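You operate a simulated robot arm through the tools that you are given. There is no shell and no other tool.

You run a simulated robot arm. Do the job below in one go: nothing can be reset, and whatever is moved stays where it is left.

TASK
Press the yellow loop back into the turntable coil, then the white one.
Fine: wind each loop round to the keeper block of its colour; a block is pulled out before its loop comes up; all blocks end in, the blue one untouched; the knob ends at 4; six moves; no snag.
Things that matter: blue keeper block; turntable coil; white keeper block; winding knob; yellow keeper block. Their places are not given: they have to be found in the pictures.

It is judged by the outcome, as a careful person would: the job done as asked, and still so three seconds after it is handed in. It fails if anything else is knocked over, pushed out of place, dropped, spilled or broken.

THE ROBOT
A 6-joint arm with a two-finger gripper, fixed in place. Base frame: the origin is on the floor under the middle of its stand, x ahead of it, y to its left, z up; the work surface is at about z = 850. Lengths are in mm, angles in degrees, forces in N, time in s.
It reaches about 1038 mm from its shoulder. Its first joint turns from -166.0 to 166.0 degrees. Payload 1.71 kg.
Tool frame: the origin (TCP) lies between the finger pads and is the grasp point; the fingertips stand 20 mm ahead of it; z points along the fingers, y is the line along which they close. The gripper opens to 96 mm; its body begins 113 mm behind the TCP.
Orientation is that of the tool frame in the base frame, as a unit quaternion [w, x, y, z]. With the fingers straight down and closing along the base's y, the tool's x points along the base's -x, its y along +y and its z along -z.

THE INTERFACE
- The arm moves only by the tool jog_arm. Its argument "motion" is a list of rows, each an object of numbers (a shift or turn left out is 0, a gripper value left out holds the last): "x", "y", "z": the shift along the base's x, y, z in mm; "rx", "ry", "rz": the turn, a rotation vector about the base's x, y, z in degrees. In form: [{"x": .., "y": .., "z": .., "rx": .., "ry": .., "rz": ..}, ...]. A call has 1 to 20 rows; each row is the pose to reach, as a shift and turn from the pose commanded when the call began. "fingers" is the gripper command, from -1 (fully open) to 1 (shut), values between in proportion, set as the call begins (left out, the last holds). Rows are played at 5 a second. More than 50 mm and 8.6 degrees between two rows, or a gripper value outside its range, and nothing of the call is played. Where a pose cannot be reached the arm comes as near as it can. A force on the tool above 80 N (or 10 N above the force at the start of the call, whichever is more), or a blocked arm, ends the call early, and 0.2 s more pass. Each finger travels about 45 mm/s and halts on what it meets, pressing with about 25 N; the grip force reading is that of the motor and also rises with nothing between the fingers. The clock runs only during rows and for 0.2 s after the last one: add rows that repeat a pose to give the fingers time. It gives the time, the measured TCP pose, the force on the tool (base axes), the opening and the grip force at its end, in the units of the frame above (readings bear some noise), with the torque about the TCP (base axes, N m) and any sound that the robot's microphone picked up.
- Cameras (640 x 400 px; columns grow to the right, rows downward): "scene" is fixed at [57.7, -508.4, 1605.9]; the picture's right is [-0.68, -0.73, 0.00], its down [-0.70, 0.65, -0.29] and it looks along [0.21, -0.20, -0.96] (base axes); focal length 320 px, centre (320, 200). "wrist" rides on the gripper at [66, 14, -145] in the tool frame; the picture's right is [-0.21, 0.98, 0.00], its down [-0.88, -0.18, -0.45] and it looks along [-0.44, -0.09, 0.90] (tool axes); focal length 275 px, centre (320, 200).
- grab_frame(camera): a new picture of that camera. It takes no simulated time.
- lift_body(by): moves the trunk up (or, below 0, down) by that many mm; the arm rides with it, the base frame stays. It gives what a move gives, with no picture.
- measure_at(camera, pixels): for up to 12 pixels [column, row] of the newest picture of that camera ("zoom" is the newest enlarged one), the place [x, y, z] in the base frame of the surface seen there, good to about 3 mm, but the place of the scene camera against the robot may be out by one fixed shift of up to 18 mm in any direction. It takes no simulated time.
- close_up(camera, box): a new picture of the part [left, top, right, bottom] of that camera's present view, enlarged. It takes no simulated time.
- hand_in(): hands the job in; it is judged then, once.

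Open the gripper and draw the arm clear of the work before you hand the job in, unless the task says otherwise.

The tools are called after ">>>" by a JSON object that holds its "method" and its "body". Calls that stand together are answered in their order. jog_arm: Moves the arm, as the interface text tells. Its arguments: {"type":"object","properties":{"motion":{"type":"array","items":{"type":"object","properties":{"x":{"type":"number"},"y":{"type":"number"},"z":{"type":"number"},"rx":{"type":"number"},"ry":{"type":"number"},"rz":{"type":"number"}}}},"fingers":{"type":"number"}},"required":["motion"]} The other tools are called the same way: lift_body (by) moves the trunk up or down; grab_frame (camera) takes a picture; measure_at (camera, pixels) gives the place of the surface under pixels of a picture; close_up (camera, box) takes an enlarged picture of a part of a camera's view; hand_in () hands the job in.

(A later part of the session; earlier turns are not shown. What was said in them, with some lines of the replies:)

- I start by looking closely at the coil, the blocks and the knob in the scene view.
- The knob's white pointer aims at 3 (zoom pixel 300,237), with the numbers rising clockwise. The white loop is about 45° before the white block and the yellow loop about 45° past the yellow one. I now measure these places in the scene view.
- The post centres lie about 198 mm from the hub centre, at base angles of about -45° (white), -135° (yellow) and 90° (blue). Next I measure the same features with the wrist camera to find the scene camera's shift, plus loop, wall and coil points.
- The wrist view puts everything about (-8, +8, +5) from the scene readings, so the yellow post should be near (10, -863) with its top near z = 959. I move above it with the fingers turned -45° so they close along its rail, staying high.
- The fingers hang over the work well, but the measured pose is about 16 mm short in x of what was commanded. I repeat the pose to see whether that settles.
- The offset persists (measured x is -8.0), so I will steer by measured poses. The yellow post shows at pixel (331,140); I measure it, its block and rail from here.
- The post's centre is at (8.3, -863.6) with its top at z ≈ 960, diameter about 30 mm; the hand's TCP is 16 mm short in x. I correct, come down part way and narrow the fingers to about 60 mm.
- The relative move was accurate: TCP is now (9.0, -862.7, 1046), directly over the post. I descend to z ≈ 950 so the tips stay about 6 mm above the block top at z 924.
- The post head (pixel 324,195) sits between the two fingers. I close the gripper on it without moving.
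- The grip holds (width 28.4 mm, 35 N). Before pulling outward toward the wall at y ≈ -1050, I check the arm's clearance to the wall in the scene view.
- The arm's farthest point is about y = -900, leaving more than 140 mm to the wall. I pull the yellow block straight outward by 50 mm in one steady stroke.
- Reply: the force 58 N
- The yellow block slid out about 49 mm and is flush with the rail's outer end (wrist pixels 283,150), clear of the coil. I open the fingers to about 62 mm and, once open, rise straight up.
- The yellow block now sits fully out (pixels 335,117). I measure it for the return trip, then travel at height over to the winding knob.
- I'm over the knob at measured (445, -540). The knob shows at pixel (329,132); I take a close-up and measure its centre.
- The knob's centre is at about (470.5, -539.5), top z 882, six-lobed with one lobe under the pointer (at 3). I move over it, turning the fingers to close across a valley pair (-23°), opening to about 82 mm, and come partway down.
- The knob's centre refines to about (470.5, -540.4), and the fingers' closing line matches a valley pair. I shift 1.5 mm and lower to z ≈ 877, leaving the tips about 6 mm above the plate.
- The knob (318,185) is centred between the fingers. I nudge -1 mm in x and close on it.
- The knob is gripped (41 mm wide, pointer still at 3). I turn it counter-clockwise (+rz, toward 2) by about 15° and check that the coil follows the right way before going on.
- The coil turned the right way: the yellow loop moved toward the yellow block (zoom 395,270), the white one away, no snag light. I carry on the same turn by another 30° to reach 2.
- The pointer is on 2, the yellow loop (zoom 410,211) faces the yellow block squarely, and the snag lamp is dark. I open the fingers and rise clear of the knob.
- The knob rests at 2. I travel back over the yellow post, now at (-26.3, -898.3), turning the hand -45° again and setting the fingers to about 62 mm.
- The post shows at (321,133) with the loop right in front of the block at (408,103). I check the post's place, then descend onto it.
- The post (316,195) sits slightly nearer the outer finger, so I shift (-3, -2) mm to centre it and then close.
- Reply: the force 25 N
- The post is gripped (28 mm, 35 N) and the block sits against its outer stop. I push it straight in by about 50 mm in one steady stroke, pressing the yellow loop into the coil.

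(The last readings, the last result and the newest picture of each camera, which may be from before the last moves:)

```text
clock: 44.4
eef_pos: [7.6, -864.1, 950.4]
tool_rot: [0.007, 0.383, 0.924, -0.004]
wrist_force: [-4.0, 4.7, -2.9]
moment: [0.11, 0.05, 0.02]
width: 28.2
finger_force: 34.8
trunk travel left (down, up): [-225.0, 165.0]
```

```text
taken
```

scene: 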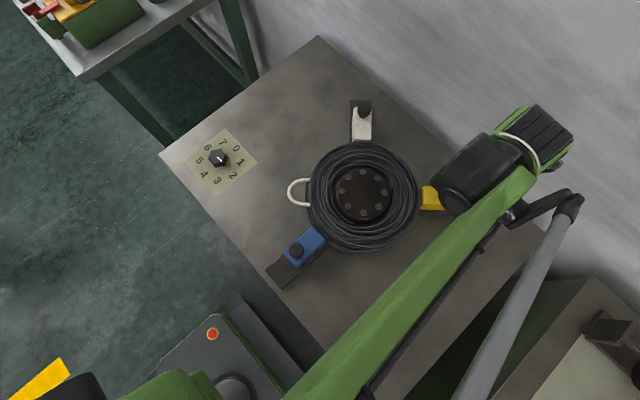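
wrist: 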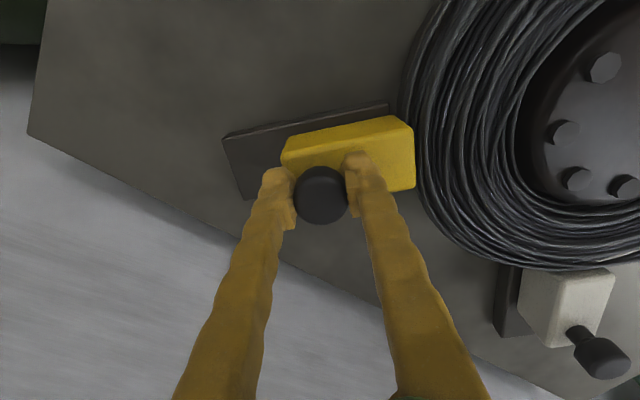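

The yellow loop has vanished into the coil. The forces are near zero, so I press another 3 mm inward gently to be sure the block is against its inner stop.

>>> {"method": "jog_arm", "body": {"motion": [{"x": 0.7, "y": 0.7}, {"x": 1.4, "y": 1.4}, {"x": 2.1, "y": 2.1}, {"x": 2.1, "y": 2.1}]}}

>>> {"method": "grab_frame", "body": {"camera": "wrist"}}

```text
clock: 45.4
eef_pos: [7.7, -863.0, 949.9]
tool_rot: [0.007, 0.383, 0.924, -0.004]
wrist_force: [-7.5, -20.6, 9.2]
moment: [0.0, 0.42, -0.17]
width: 28.3
finger_force: 34.8
trunk travel left (down, up): [-225.0, 165.0]
```

```text
taken
```

wrist: 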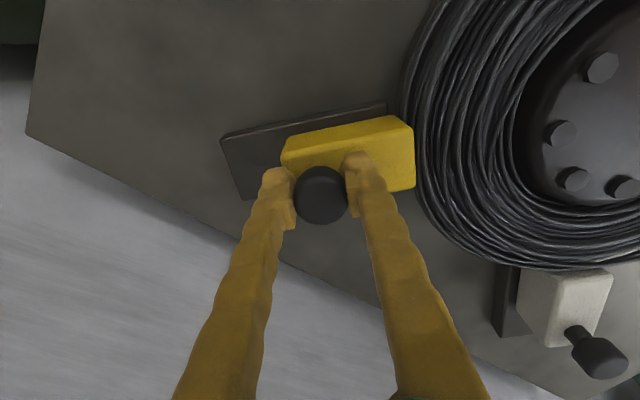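

The force now resists inward motion (about -20 N), so the yellow block is fully home. I open the fingers and rise.

>>> {"method": "jog_arm", "body": {"motion": [{"z": 0}, {"z": 0}, {"z": 0}, {"z": 0}], "fingers": -0.3}}

>>> {"method": "jog_arm", "body": {"motion": [{"z": 10}, {"z": 25}, {"z": 45}, {"z": 70}, {"z": 100}, {"z": 130}, {"z": 150}, {"z": 150}]}}

>>> {"method": "grab_frame", "body": {"camera": "wrist"}}

>>> {"method": "grab_frame", "body": {"camera": "scene"}}

```text
clock: 46.4
eef_pos: [9.3, -861.3, 951.1]
tool_rot: [0.006, 0.382, 0.924, -0.003]
wrist_force: [-0.6, 0.4, -0.2]
moment: [0.0, 0.01, -0.01]
width: 62.5
finger_force: 0.2
trunk travel left (down, up): [-225.0, 165.0]
```

```text
clock: 48.2
eef_pos: [8.9, -860.7, 1100.3]
tool_rot: [0.006, 0.384, 0.923, -0.003]
wrist_force: [-0.2, 0.8, 0.2]
moment: [-0.02, -0.01, 0.01]
width: 62.2
finger_force: 0.1
trunk travel left (down, up): [-225.0, 165.0]
```

```text
taken
```

wrist: 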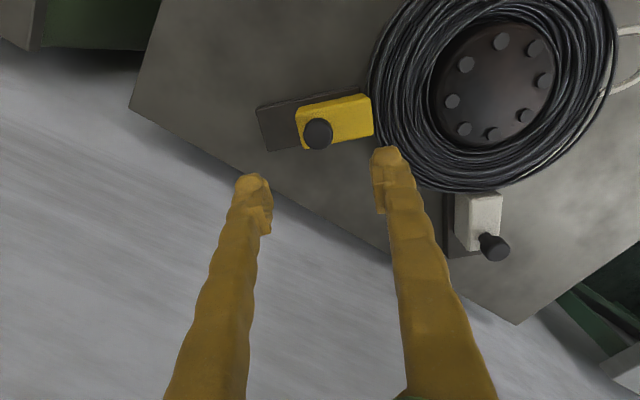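

```text
taken
```

scene: 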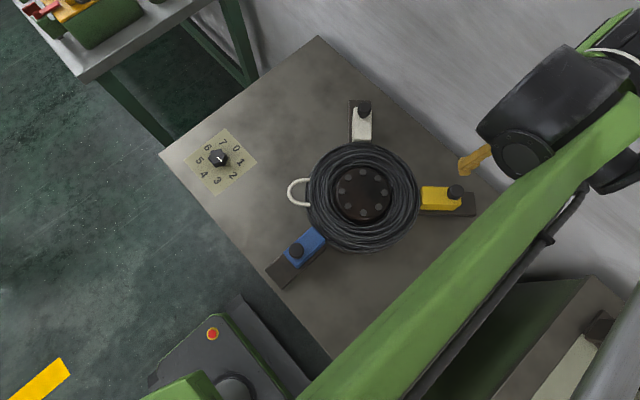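

Yellow block is home, loop gone, snag lamp dark. Next I move over the white post near (289, -864), turning the hand +90° so the fingers close along the white rail.

>>> {"method": "jog_arm", "body": {"motion": [{"x": 10, "y": 0, "rz": 4}, {"x": 25, "y": 0, "rz": 9}, {"x": 40, "y": 0, "rz": 14}, {"x": 56, "y": 0, "rz": 19}, {"x": 72, "y": 0, "rz": 24}, {"x": 88, "y": -1, "rz": 29}, {"x": 104, "y": -1, "rz": 34}, {"x": 120, "y": -1, "rz": 39}, {"x": 136, "y": -1, "rz": 44}, {"x": 152, "y": -2, "rz": 49}, {"x": 168, "y": -2, "rz": 54}, {"x": 184, "y": -2, "rz": 59}, {"x": 200, "y": -2, "rz": 64}, {"x": 216, "y": -3, "rz": 69}, {"x": 232, "y": -3, "rz": 74}, {"x": 248, "y": -3, "rz": 79}, {"x": 264, "y": -3, "rz": 84}, {"x": 280, "y": -3, "rz": 90}, {"x": 280, "y": -3, "rz": 90}]}}

>>> {"method": "grab_frame", "body": {"camera": "wrist"}}

>>> {"method": "grab_frame", "body": {"camera": "scene"}}

```text
clock: 52.2
eef_pos: [289.9, -863.9, 1100.2]
tool_rot: [0.007, -0.383, 0.924, 0.002]
wrist_force: [0.1, 0.0, -1.6]
moment: [0.01, 0.05, 0.0]
width: 62.5
finger_force: 0.0
trunk travel left (down, up): [-225.0, 165.0]
```

```text
taken
```

wrist: 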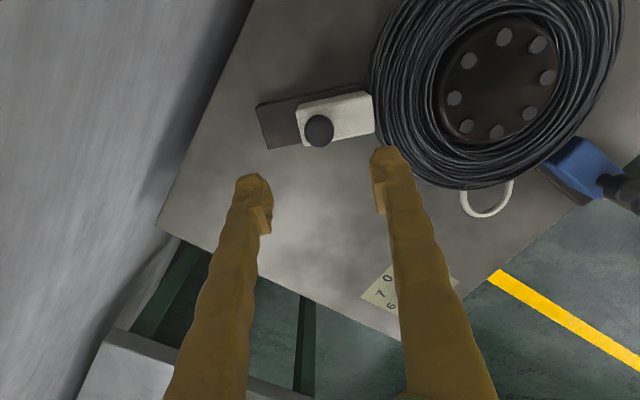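

```text
taken
```

scene: 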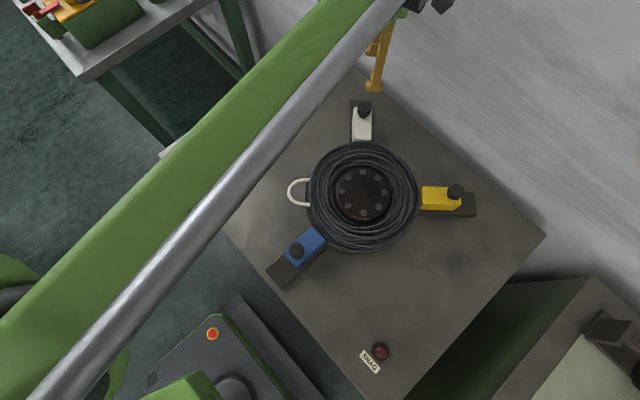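

The white post is at pixel (318,130). I measure it, the coil and the nearest arm parts for wall clearance.

>>> {"method": "measure_at", "body": {"camera": "wrist", "pixels": [[318, 130], [318, 118], [318, 142], [306, 131], [331, 129], [350, 108], [496, 78], [488, 215]]}}

>>> {"method": "measure_at", "body": {"camera": "scene", "pixels": [[443, 5], [430, 4], [410, 3], [375, 50], [373, 88], [385, 20], [365, 106], [362, 192]]}}

```text
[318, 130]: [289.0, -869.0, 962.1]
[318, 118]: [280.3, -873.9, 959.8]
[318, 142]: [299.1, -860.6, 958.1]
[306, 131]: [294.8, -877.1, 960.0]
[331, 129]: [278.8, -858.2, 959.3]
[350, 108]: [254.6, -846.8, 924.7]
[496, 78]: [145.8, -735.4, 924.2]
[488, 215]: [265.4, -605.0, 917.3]
```

```text
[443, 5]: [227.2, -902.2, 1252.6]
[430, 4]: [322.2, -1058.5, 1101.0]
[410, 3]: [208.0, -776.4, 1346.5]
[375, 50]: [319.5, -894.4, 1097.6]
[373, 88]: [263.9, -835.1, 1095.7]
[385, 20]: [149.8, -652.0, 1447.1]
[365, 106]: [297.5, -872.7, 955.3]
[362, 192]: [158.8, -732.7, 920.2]
```

The white post's centre is about (288, -866.5), and the arm has ample wall clearance. I shift by (-1.5, -2.5) mm and descend to z ≈ 950.

>>> {"method": "jog_arm", "body": {"motion": [{"x": -1, "y": -1.5, "z": -20}, {"x": -1.5, "y": -2.5, "z": -45}, {"x": -1.5, "y": -2.5, "z": -70}, {"x": -1.5, "y": -2.5, "z": -95}, {"x": -1.5, "y": -2.5, "z": -115}, {"x": -1.5, "y": -2.5, "z": -130}, {"x": -1.5, "y": -2.5, "z": -142}, {"x": -1.5, "y": -2.5, "z": -150}, {"x": -1.5, "y": -2.5, "z": -150}]}}

>>> {"method": "grab_frame", "body": {"camera": "wrist"}}

```text
clock: 54.2
eef_pos: [287.7, -867.6, 950.4]
tool_rot: [0.006, -0.383, 0.924, 0.003]
wrist_force: [0.6, 0.7, -0.2]
moment: [0.01, -0.01, 0.0]
width: 62.5
finger_force: 0.0
trunk travel left (down, up): [-225.0, 165.0]
```

```text
taken
```

wrist: 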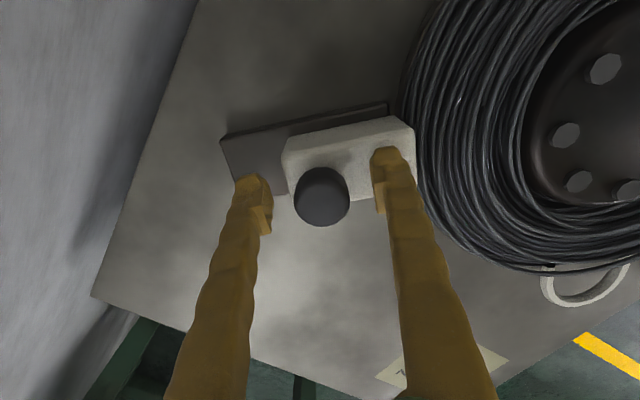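

The white post head (322,197) is centred between the fingers, just as with the yellow one. I close on it.

>>> {"method": "jog_arm", "body": {"motion": [{"z": 0}, {"z": 0}, {"z": 0}, {"z": 0}, {"z": 0}], "fingers": 1}}

>>> {"method": "grab_frame", "body": {"camera": "wrist"}}

```text
clock: 55.4
eef_pos: [288.7, -867.3, 948.8]
tool_rot: [0.006, -0.383, 0.924, 0.003]
wrist_force: [-0.1, 2.2, -2.5]
moment: [0.05, -0.04, -0.04]
width: 28.3
finger_force: 35.3
trunk travel left (down, up): [-225.0, 165.0]
```

```text
taken
```

wrist: 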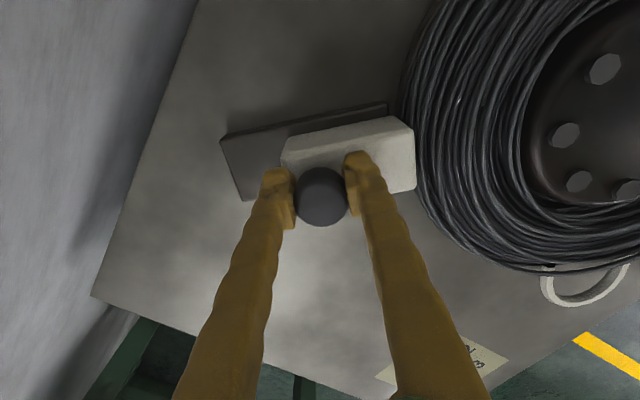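

Gripped (28 mm, 35 N). I pull the white block straight outward, along (+x, -y), by about 49 mm in one stroke.

>>> {"method": "jog_arm", "body": {"motion": [{"x": 1, "y": -1}, {"x": 3, "y": -3}, {"x": 5, "y": -5}, {"x": 7, "y": -7}, {"x": 9, "y": -9}, {"x": 11, "y": -11}, {"x": 13, "y": -13}, {"x": 15, "y": -15}, {"x": 17, "y": -17}, {"x": 19, "y": -19}, {"x": 21, "y": -21}, {"x": 23, "y": -23}, {"x": 25, "y": -25}, {"x": 27, "y": -27}, {"x": 29, "y": -29}, {"x": 31, "y": -31}, {"x": 33, "y": -33}, {"x": 34.2, "y": -34.2}, {"x": 35, "y": -35}, {"x": 35, "y": -35}]}}

>>> {"method": "grab_frame", "body": {"camera": "wrist"}}

>>> {"method": "grab_frame", "body": {"camera": "scene"}}

```text
clock: 59.6
eef_pos: [323.6, -901.9, 949.2]
tool_rot: [0.007, -0.384, 0.923, 0.004]
wrist_force: [-2.0, 10.9, -16.5]
moment: [0.02, -0.02, 0.04]
width: 28.2
finger_force: 35.1
trunk travel left (down, up): [-225.0, 165.0]
```

```text
taken
```

wrist: 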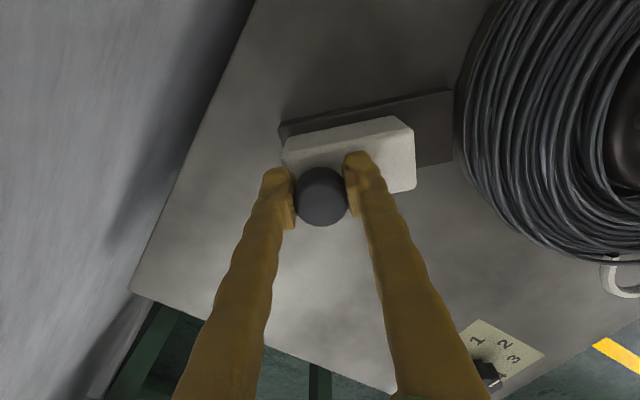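

```text
taken
```

scene: 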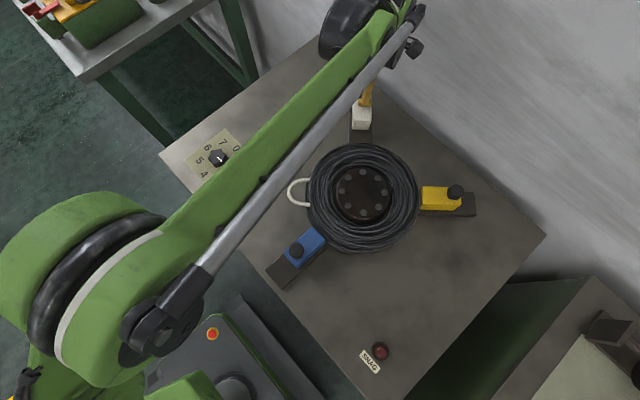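

The white block has moved out 49 mm and is flush with its rail end (282,150), like the yellow one was. I open and rise.

>>> {"method": "jog_arm", "body": {"motion": [{"z": 0}, {"z": 0}, {"z": 0}, {"z": 0}], "fingers": -0.3}}

>>> {"method": "jog_arm", "body": {"motion": [{"z": 10}, {"z": 25}, {"z": 45}, {"z": 70}, {"z": 100}, {"z": 130}, {"z": 150}, {"z": 150}]}}

>>> {"method": "grab_frame", "body": {"camera": "wrist"}}

```text
clock: 60.6
eef_pos: [322.8, -903.7, 950.7]
tool_rot: [0.007, -0.383, 0.924, 0.003]
wrist_force: [0.1, -1.0, -0.5]
moment: [0.0, 0.0, 0.03]
width: 62.5
finger_force: 0.0
trunk travel left (down, up): [-225.0, 165.0]
```

```text
clock: 62.4
eef_pos: [323.7, -901.1, 1100.8]
tool_rot: [0.007, -0.382, 0.924, 0.003]
wrist_force: [0.5, 0.7, 0.3]
moment: [0.01, 0.03, 0.01]
width: 62.6
finger_force: 0.1
trunk travel left (down, up): [-225.0, 165.0]
```

```text
taken
```

wrist: 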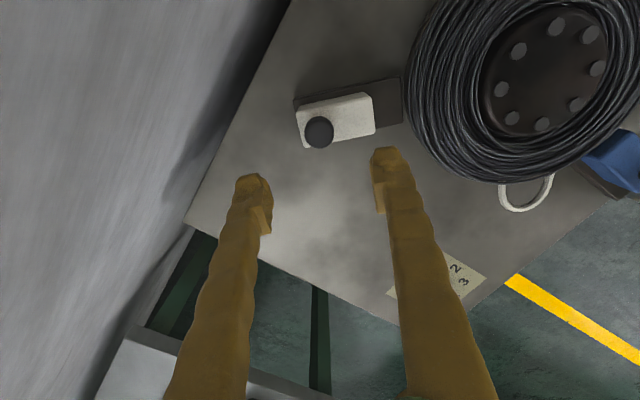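

The white post is out at its rail end. I travel to the winding knob, turning +15° so the fingers close across a valley pair for the pointer-at-2 position, opening to about 82 mm.

>>> {"method": "jog_arm", "body": {"motion": [{"x": 6, "y": 15, "rz": 1}, {"x": 17, "y": 40, "rz": 2}, {"x": 28, "y": 68, "rz": 3}, {"x": 40, "y": 97, "rz": 4}, {"x": 52, "y": 126, "rz": 5}, {"x": 64, "y": 156, "rz": 6}, {"x": 76, "y": 186, "rz": 8}, {"x": 88, "y": 216, "rz": 10}, {"x": 100, "y": 246, "rz": 12}, {"x": 112, "y": 276, "rz": 14}, {"x": 124, "y": 306, "rz": 15}, {"x": 136, "y": 335, "rz": 15}, {"x": 146.8, "y": 360.7, "rz": 15}, {"x": 146.8, "y": 360.7, "rz": 15}, {"x": 146.8, "y": 360.7, "rz": 15}], "fingers": -0.7}}

>>> {"method": "grab_frame", "body": {"camera": "wrist"}}

>>> {"method": "grab_frame", "body": {"camera": "scene"}}

```text
clock: 65.6
eef_pos: [470.7, -541.3, 1099.6]
tool_rot: [0.007, -0.5, 0.866, 0.003]
wrist_force: [0.0, 0.0, 0.3]
moment: [-0.02, -0.01, 0.01]
width: 81.6
finger_force: 0.0
trunk travel left (down, up): [-225.0, 165.0]
```

```text
taken
```

wrist: 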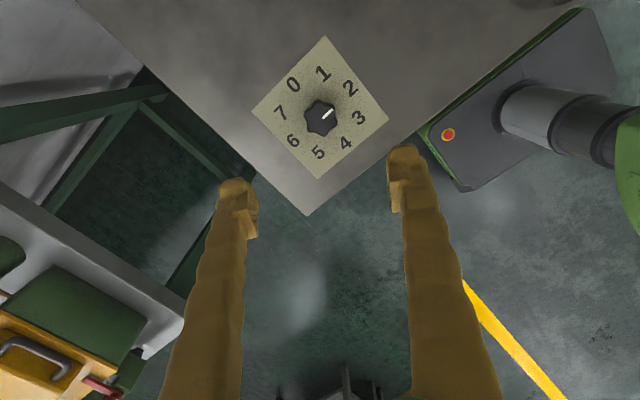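

```text
taken
```

scene: 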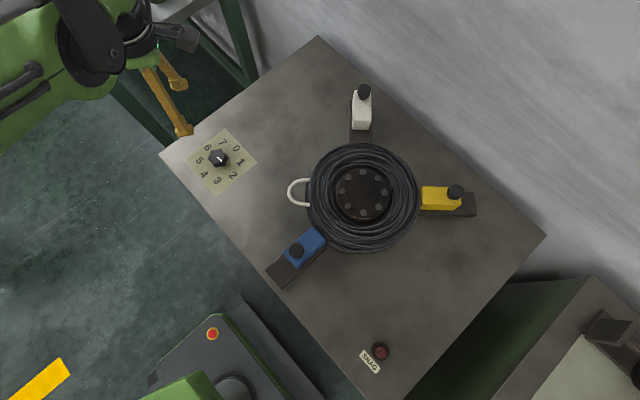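

All is as expected: white block out, pointer at 2 (pixel 327,113). I descend partway over the knob and check the lobes against the fingers.

>>> {"method": "jog_arm", "body": {"motion": [{"y": 0.5, "z": -20}, {"y": 0.5, "z": -50}, {"y": 0.5, "z": -80}, {"y": 0.5, "z": -110}, {"y": 0.5, "z": -135}, {"y": 0.5, "z": -150}, {"y": 0.5, "z": -150}]}}

>>> {"method": "grab_frame", "body": {"camera": "wrist"}}

>>> {"method": "close_up", "body": {"camera": "wrist", "box": [240, 90, 400, 190]}}

```text
clock: 67.2
eef_pos: [470.3, -541.4, 949.8]
tool_rot: [0.006, -0.5, 0.866, 0.004]
wrist_force: [-0.3, -0.2, 0.8]
moment: [0.05, 0.03, 0.02]
width: 81.6
finger_force: 0.0
trunk travel left (down, up): [-225.0, 165.0]
```

```text
taken
```

wrist: 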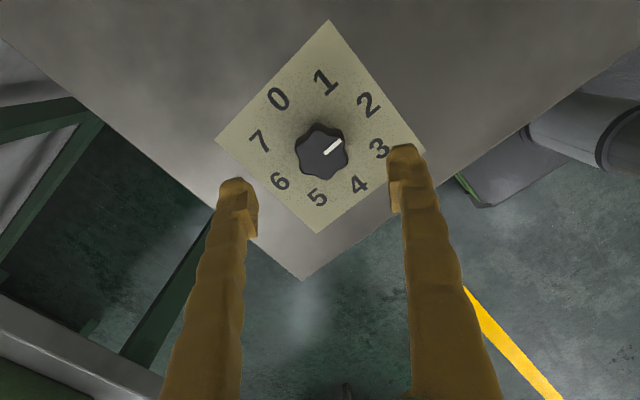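

```text
4.00 times, centred on (320, 140) of wrist
```

zoom: 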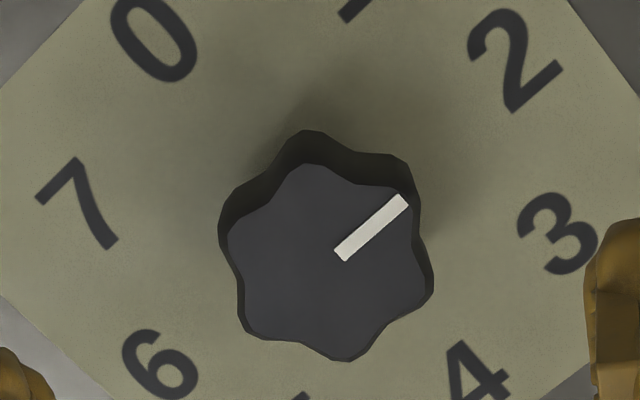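

The valley pair (zoom 232,280 and 418,240) lines up with the fingers. I lower the last 73 mm to z ≈ 877 and close on the knob.

>>> {"method": "jog_arm", "body": {"motion": [{"y": 0.8, "z": -15}, {"y": 0.8, "z": -30}, {"y": 0.8, "z": -45}, {"y": 0.8, "z": -58}, {"y": 0.8, "z": -68}, {"y": 0.8, "z": -73}, {"y": 0.8, "z": -73}]}}

>>> {"method": "grab_frame", "body": {"camera": "wrist"}}

>>> {"method": "jog_arm", "body": {"motion": [{"z": 0}, {"z": 0}, {"z": 0}, {"z": 0}, {"z": 0}, {"z": 0}], "fingers": 1}}

>>> {"method": "grab_frame", "body": {"camera": "wrist"}}

```text
clock: 68.8
eef_pos: [469.7, -540.7, 877.3]
tool_rot: [0.006, -0.5, 0.866, 0.004]
wrist_force: [0.4, -0.1, -0.2]
moment: [0.0, 0.0, 0.0]
width: 81.5
finger_force: 0.0
trunk travel left (down, up): [-225.0, 165.0]
```

```text
taken
```

wrist: 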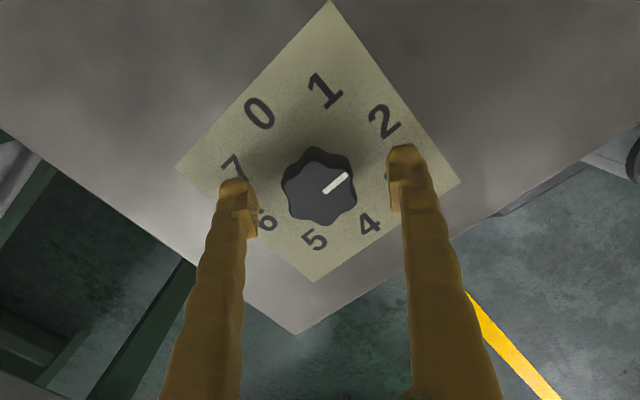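

```text
clock: 70.2
eef_pos: [469.3, -539.3, 877.9]
tool_rot: [0.006, -0.5, 0.866, 0.004]
wrist_force: [1.8, -1.6, 1.1]
moment: [0.0, 0.01, -0.04]
width: 40.9
finger_force: 35.4
trunk travel left (down, up): [-225.0, 165.0]
```

```text
taken
```

wrist: 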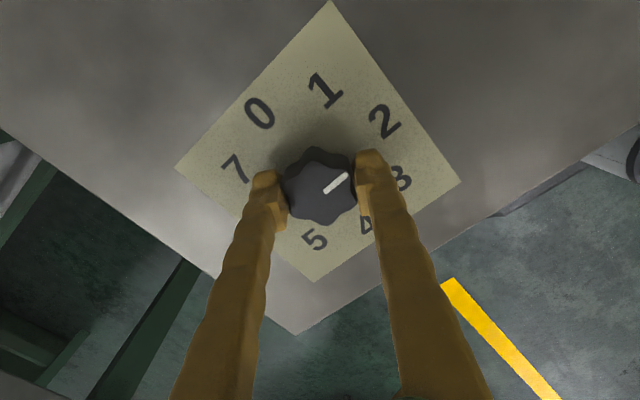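

Gripped (41 mm, 35 N). I turn the knob clockwise by 90° in one steady motion, from 2 through 3 to 4.

>>> {"method": "jog_arm", "body": {"motion": [{"rz": -3}, {"rz": -8}, {"rz": -13}, {"rz": -18}, {"rz": -23}, {"rz": -28}, {"rz": -33}, {"rz": -38}, {"rz": -43}, {"rz": -48}, {"rz": -53}, {"rz": -58}, {"rz": -63}, {"rz": -68}, {"rz": -73}, {"rz": -78}, {"rz": -83}, {"rz": -87}, {"rz": -90}, {"rz": -90}]}}

>>> {"method": "grab_frame", "body": {"camera": "scene"}}

>>> {"method": "close_up", "body": {"camera": "scene", "box": [260, 80, 500, 300]}}

>>> {"method": "grab_frame", "body": {"camera": "wrist"}}

```text
clock: 74.4
eef_pos: [469.3, -539.9, 877.5]
tool_rot: [0.007, 0.259, 0.966, -0.003]
wrist_force: [8.2, -11.1, 22.8]
moment: [-0.18, -0.21, 0.01]
width: 41.1
finger_force: 35.1
trunk travel left (down, up): [-225.0, 165.0]
```

```text
taken
```

scene: 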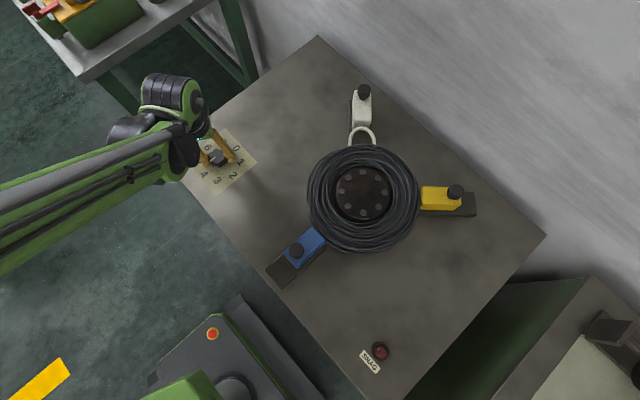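

```text
1.82 times, centred on (380, 190) of scene
```

zoom: 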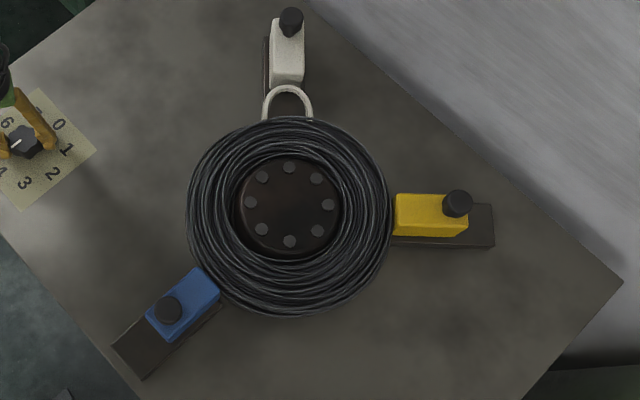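

```text
taken
```

wrist: 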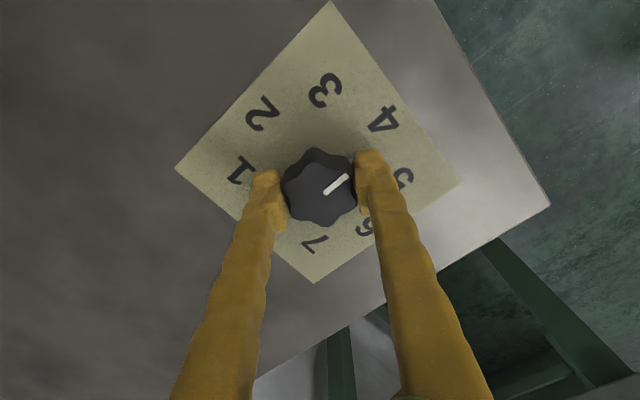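

The pointer is at 4, the white loop (zoom 288,100) faces the white block, and the snag lamp is still dark. I release the knob and rise clear.

>>> {"method": "jog_arm", "body": {"motion": [{"z": 0}, {"z": 0}, {"z": 0}, {"z": 0}], "fingers": -0.7}}

>>> {"method": "jog_arm", "body": {"motion": [{"z": 8}, {"z": 20}, {"z": 40}, {"z": 65}, {"z": 95}, {"z": 130}, {"z": 165}, {"z": 200}, {"z": 223}, {"z": 223}]}}

>>> {"method": "grab_frame", "body": {"camera": "wrist"}}

>>> {"method": "grab_frame", "body": {"camera": "scene"}}

```text
clock: 75.4
eef_pos: [469.0, -539.7, 877.1]
tool_rot: [0.007, 0.259, 0.966, -0.003]
wrist_force: [0.2, 0.4, -0.7]
moment: [-0.02, -0.01, 0.03]
width: 81.7
finger_force: 0.1
trunk travel left (down, up): [-225.0, 165.0]
```

```text
clock: 77.6
eef_pos: [471.8, -539.4, 1101.2]
tool_rot: [0.006, 0.259, 0.966, -0.003]
wrist_force: [0.1, -0.1, 0.3]
moment: [-0.06, -0.03, 0.02]
width: 81.6
finger_force: 0.0
trunk travel left (down, up): [-225.0, 165.0]
```

```text
taken
```

wrist: 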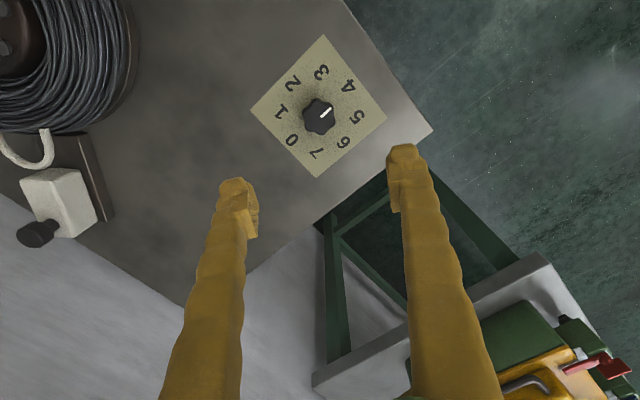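

```text
taken
```

scene: 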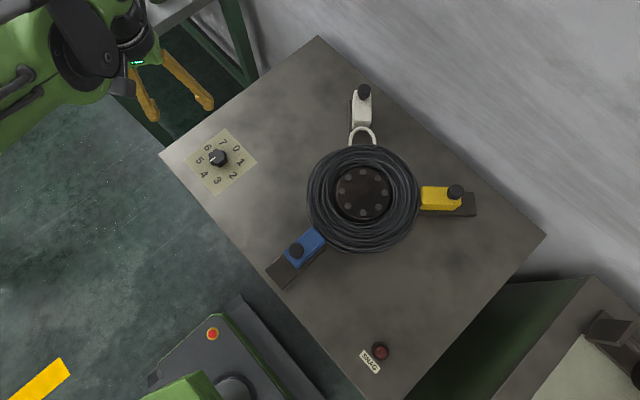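

The knob stays put after release; I take a close-up of it to confirm the pointer is squarely on 4.

>>> {"method": "close_up", "body": {"camera": "wrist", "box": [238, 65, 398, 165]}}

>>> {"method": "close_up", "body": {"camera": "scene", "box": [325, 70, 405, 150]}}

```text
4.00 times, centred on (318, 115) of wrist
```

zoom: 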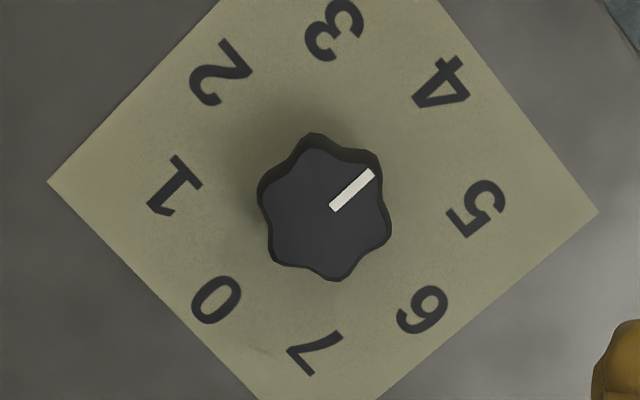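

```text
5.00 times, centred on (365, 110) of scene
```

zoom: 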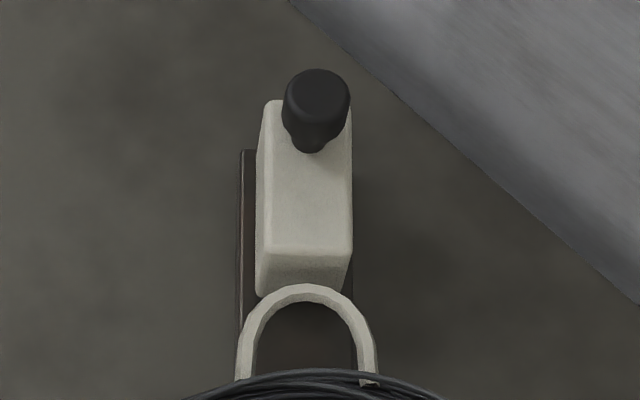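

The pointer is squarely on 4. I return over the white post at about (323, -902), turning the hand +75° so the fingers close along its rail again.

>>> {"method": "jog_arm", "body": {"motion": [{"x": -5, "y": -12, "rz": 3}, {"x": -14, "y": -34, "rz": 8}, {"x": -23, "y": -57, "rz": 13}, {"x": -33, "y": -81, "rz": 18}, {"x": -43, "y": -105, "rz": 23}, {"x": -53, "y": -129, "rz": 28}, {"x": -63, "y": -153, "rz": 33}, {"x": -73, "y": -177, "rz": 38}, {"x": -83, "y": -201, "rz": 43}, {"x": -93, "y": -225, "rz": 48}, {"x": -103, "y": -250, "rz": 53}, {"x": -113, "y": -275, "rz": 58}, {"x": -123, "y": -300, "rz": 63}, {"x": -133, "y": -325, "rz": 68}, {"x": -142, "y": -345, "rz": 72}, {"x": -148.5, "y": -362, "rz": 75}, {"x": -148.5, "y": -362, "rz": 75}, {"x": -148.5, "y": -362, "rz": 75}], "fingers": -0.3}}

>>> {"method": "grab_frame", "body": {"camera": "wrist"}}

```text
clock: 81.4
eef_pos: [321.9, -901.6, 1097.8]
tool_rot: [0.007, -0.382, 0.924, 0.002]
wrist_force: [0.6, 0.2, -0.2]
moment: [-0.03, -0.03, 0.0]
width: 62.6
finger_force: 0.1
trunk travel left (down, up): [-225.0, 165.0]
```

```text
taken
```

wrist: 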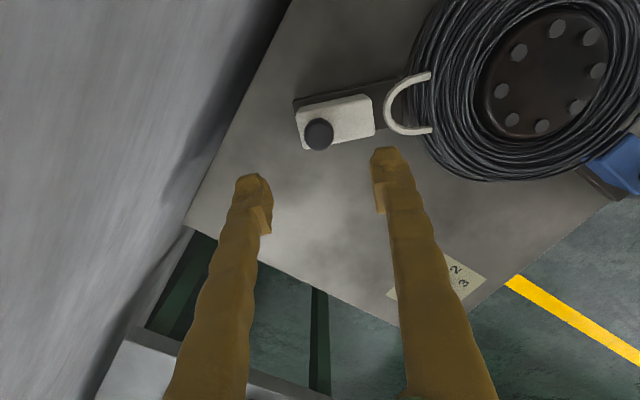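

The white post (318,134) and loop in front of the block (405,105) appear as planned. I descend onto the post.

>>> {"method": "jog_arm", "body": {"motion": [{"x": 1, "y": -0.5, "z": -20}, {"x": 1, "y": -0.5, "z": -45}, {"x": 1, "y": -0.5, "z": -70}, {"x": 1, "y": -0.5, "z": -95}, {"x": 1, "y": -0.5, "z": -115}, {"x": 1, "y": -0.5, "z": -130}, {"x": 1, "y": -0.5, "z": -142}, {"x": 1, "y": -0.5, "z": -149}, {"x": 1, "y": -0.5, "z": -149}]}}

>>> {"method": "grab_frame", "body": {"camera": "wrist"}}

```text
clock: 83.4
eef_pos: [323.2, -902.6, 949.8]
tool_rot: [0.007, -0.383, 0.924, 0.002]
wrist_force: [-0.2, -1.1, -0.1]
moment: [0.03, -0.03, 0.02]
width: 62.4
finger_force: 0.2
trunk travel left (down, up): [-225.0, 165.0]
```

```text
taken
```

wrist: 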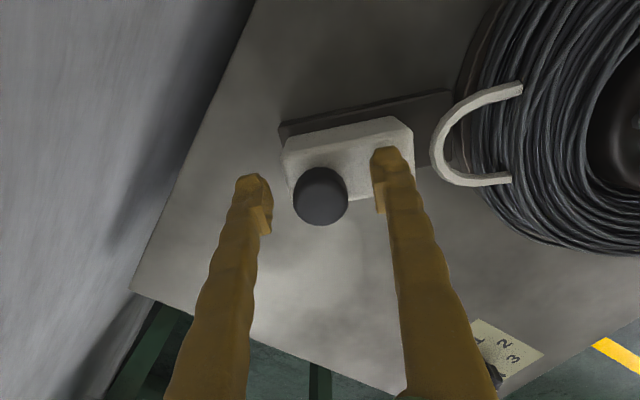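

The white post (321,196) is centred between the fingers. I close on it.

>>> {"method": "jog_arm", "body": {"motion": [{"z": 0}, {"z": 0}, {"z": 0}, {"z": 0}, {"z": 0}], "fingers": 1}}

>>> {"method": "grab_frame", "body": {"camera": "wrist"}}

```text
clock: 84.6
eef_pos: [323.3, -903.1, 950.5]
tool_rot: [0.006, -0.382, 0.924, 0.002]
wrist_force: [1.1, -0.2, -1.9]
moment: [0.0, -0.01, 0.01]
width: 27.9
finger_force: 35.3
trunk travel left (down, up): [-225.0, 165.0]
```

```text
taken
```

wrist: 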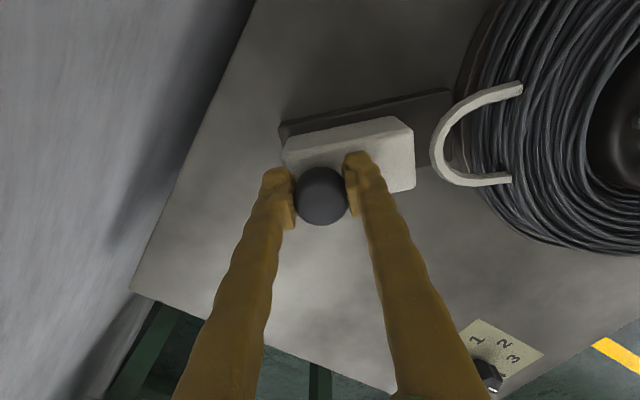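

Gripped (28 mm). I push the white block straight in, along (-x, +y), in one steady stroke of about 51 mm.

>>> {"method": "jog_arm", "body": {"motion": [{"x": -1, "y": 1}, {"x": -3, "y": 3}, {"x": -5, "y": 5}, {"x": -7, "y": 7}, {"x": -9, "y": 9}, {"x": -11, "y": 11}, {"x": -13, "y": 13}, {"x": -15, "y": 15}, {"x": -17, "y": 17}, {"x": -19, "y": 19}, {"x": -21, "y": 21}, {"x": -23, "y": 23}, {"x": -25, "y": 25}, {"x": -27, "y": 27}, {"x": -29, "y": 29}, {"x": -31, "y": 31}, {"x": -33, "y": 33}, {"x": -34.8, "y": 34.8}, {"x": -36, "y": 36}, {"x": -36, "y": 36}]}}

>>> {"method": "grab_frame", "body": {"camera": "wrist"}}

>>> {"method": "grab_frame", "body": {"camera": "scene"}}

```text
clock: 88.8
eef_pos: [288.4, -867.7, 951.0]
tool_rot: [0.006, -0.384, 0.923, 0.001]
wrist_force: [21.2, -13.3, 3.7]
moment: [-0.1, -0.27, -0.11]
width: 28.2
finger_force: 35.1
trunk travel left (down, up): [-225.0, 165.0]
```

```text
taken
```

wrist: 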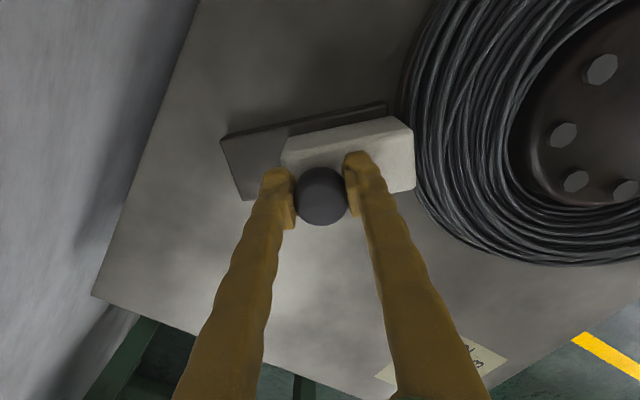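

```text
taken
```

scene: 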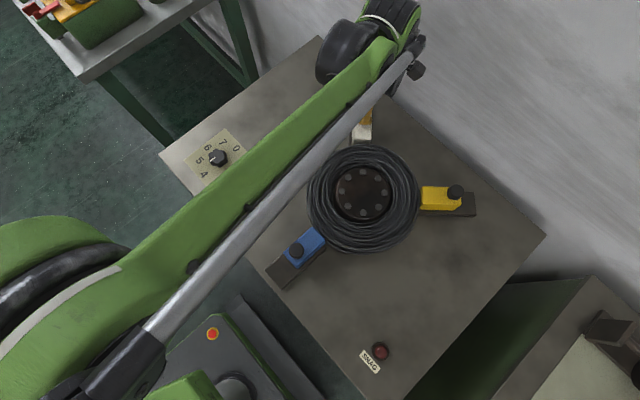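

The white loop is gone into the coil, the white block is back at its inner stop (force about 24 N outward) and the TCP is at the starting (288.4, -867.7). I open and rise clear.

>>> {"method": "jog_arm", "body": {"motion": [{"z": 0}, {"z": 0}, {"z": 0}, {"z": 0}], "fingers": -0.3}}

>>> {"method": "jog_arm", "body": {"motion": [{"z": 10}, {"z": 25}, {"z": 45}, {"z": 70}, {"z": 100}, {"z": 130}, {"z": 165}, {"z": 200}, {"z": 220}, {"z": 220}]}}

>>> {"method": "grab_frame", "body": {"camera": "wrist"}}

>>> {"method": "grab_frame", "body": {"camera": "scene"}}

```text
clock: 89.8
eef_pos: [285.1, -865.9, 950.4]
tool_rot: [0.006, -0.383, 0.924, 0.003]
wrist_force: [0.9, -0.3, -0.3]
moment: [0.01, 0.02, 0.0]
width: 62.4
finger_force: 0.1
trunk travel left (down, up): [-225.0, 165.0]
```

```text
clock: 92.0
eef_pos: [287.5, -867.7, 1171.7]
tool_rot: [0.006, -0.382, 0.924, 0.002]
wrist_force: [0.4, -0.4, -0.5]
moment: [0.0, 0.03, 0.01]
width: 62.2
finger_force: 0.0
trunk travel left (down, up): [-225.0, 165.0]
```

```text
taken
```

wrist: 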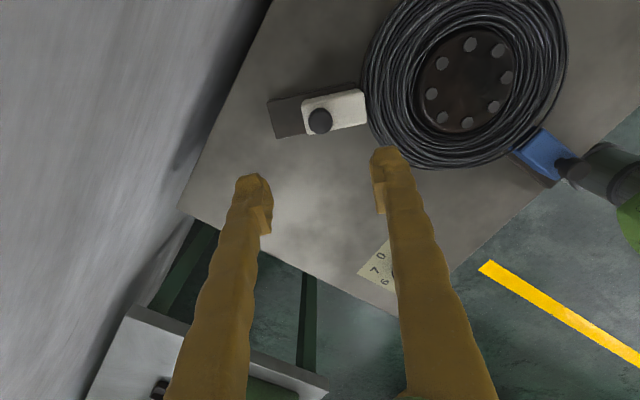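

```text
taken
```

scene: 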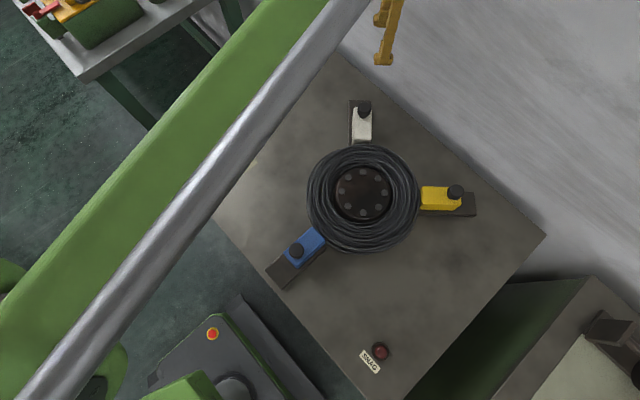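

All three blocks are in and both loops are pressed home. I bring the arm back to its starting area at height with the gripper fully open, then take a last look.

>>> {"method": "jog_arm", "body": {"motion": [{"x": 2, "y": 12, "rz": -3}, {"x": 4, "y": 36, "rz": -6}, {"x": 6, "y": 62, "rz": -9}, {"x": 8, "y": 90, "rz": -12}, {"x": 10, "y": 118, "rz": -15}, {"x": 12, "y": 146, "rz": -18}, {"x": 14, "y": 174, "rz": -21}, {"x": 16, "y": 202, "rz": -24}, {"x": 18, "y": 230, "rz": -28}, {"x": 20, "y": 258, "rz": -32}, {"x": 23, "y": 286, "rz": -36}, {"x": 26, "y": 312, "rz": -40}, {"x": 28, "y": 332, "rz": -45}, {"x": 28, "y": 332, "rz": -45}], "fingers": -1}}

>>> {"method": "grab_frame", "body": {"camera": "wrist"}}

>>> {"method": "grab_frame", "body": {"camera": "scene"}}

>>> {"method": "close_up", "body": {"camera": "scene", "box": [260, 80, 500, 300]}}

>>> {"method": "close_up", "body": {"camera": "scene", "box": [340, 330, 410, 390]}}

>>> {"method": "close_up", "body": {"camera": "wrist", "box": [260, 130, 400, 250]}}

```text
clock: 95.0
eef_pos: [315.8, -534.8, 1171.9]
tool_rot: [0.007, 0.0, 1.0, 0.0]
wrist_force: [-0.3, -0.1, 0.5]
moment: [-0.06, -0.02, 0.01]
width: 95.9
finger_force: 0.0
trunk travel left (down, up): [-225.0, 165.0]
```

```text
taken
```

wrist: 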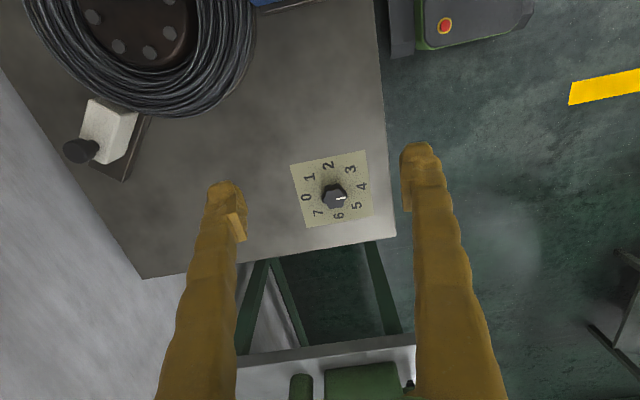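

```text
taken
```

scene: 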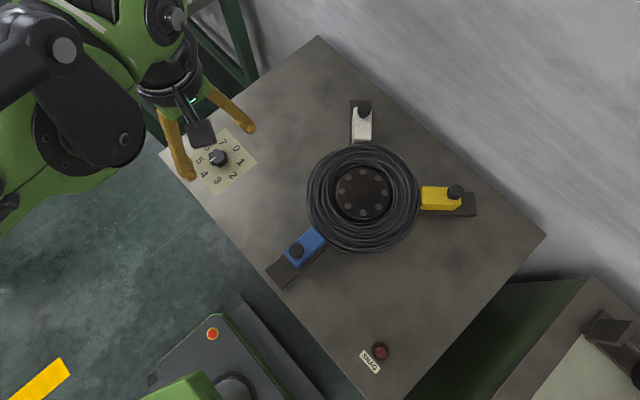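

```text
1.82 times, centred on (380, 190) of scene
```

zoom: 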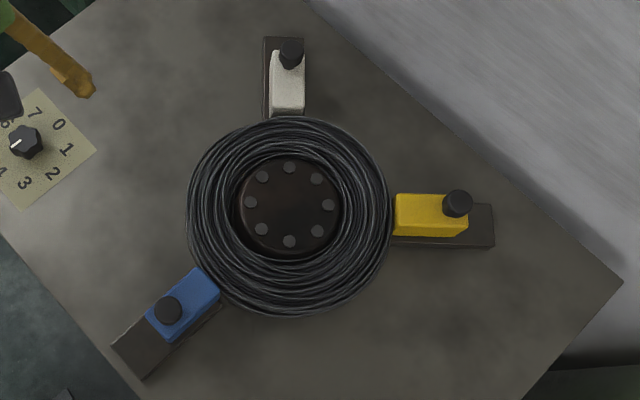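

```text
6.67 times, centred on (375, 360) of scene
```

zoom: 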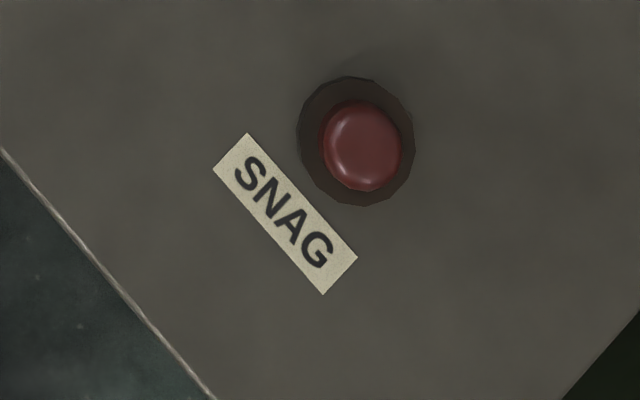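

```text
3.33 times, centred on (330, 190) of wrist
```

zoom: 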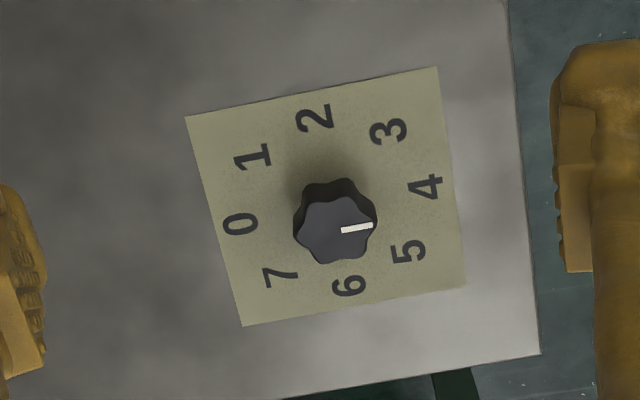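

Final check: the pointer is on 4, all three blocks are in, no loop stands out, and the snag lamp is dark. The blue block is where it was, and the gripper is open and clear, so I hand the job in.

>>> {"method": "hand_in", "body": {}}

```text
The job is handed in.
```

The job is handed in: the yellow loop was pressed back into the coil first, then the white one. It took six moves:

1. Pulled the yellow block out.
2. Turned the knob from 3 to 2, which brought the yellow loop round to its block.
3. Pushed the yellow block in.
4. Pulled the white block out.
5. Turned the knob from 2 to 4 in one motion, which brought the white loop round to its block.
6. Pushed the white block in.

In the last pictures the knob points at 4, all three blocks are in and no loop stands out of the coil. The blue block was not touched. The snag lamp was dark in every picture I took, and nothing else was moved. The gripper is open and the arm is back at its starting place, clear of the work.

I paused briefly partway through the first knob turn to check that the coil was following the right way, without letting go. I also pressed the yellow block another 3 mm at the end of its push to seat it. I counted each of those as part of the same move.
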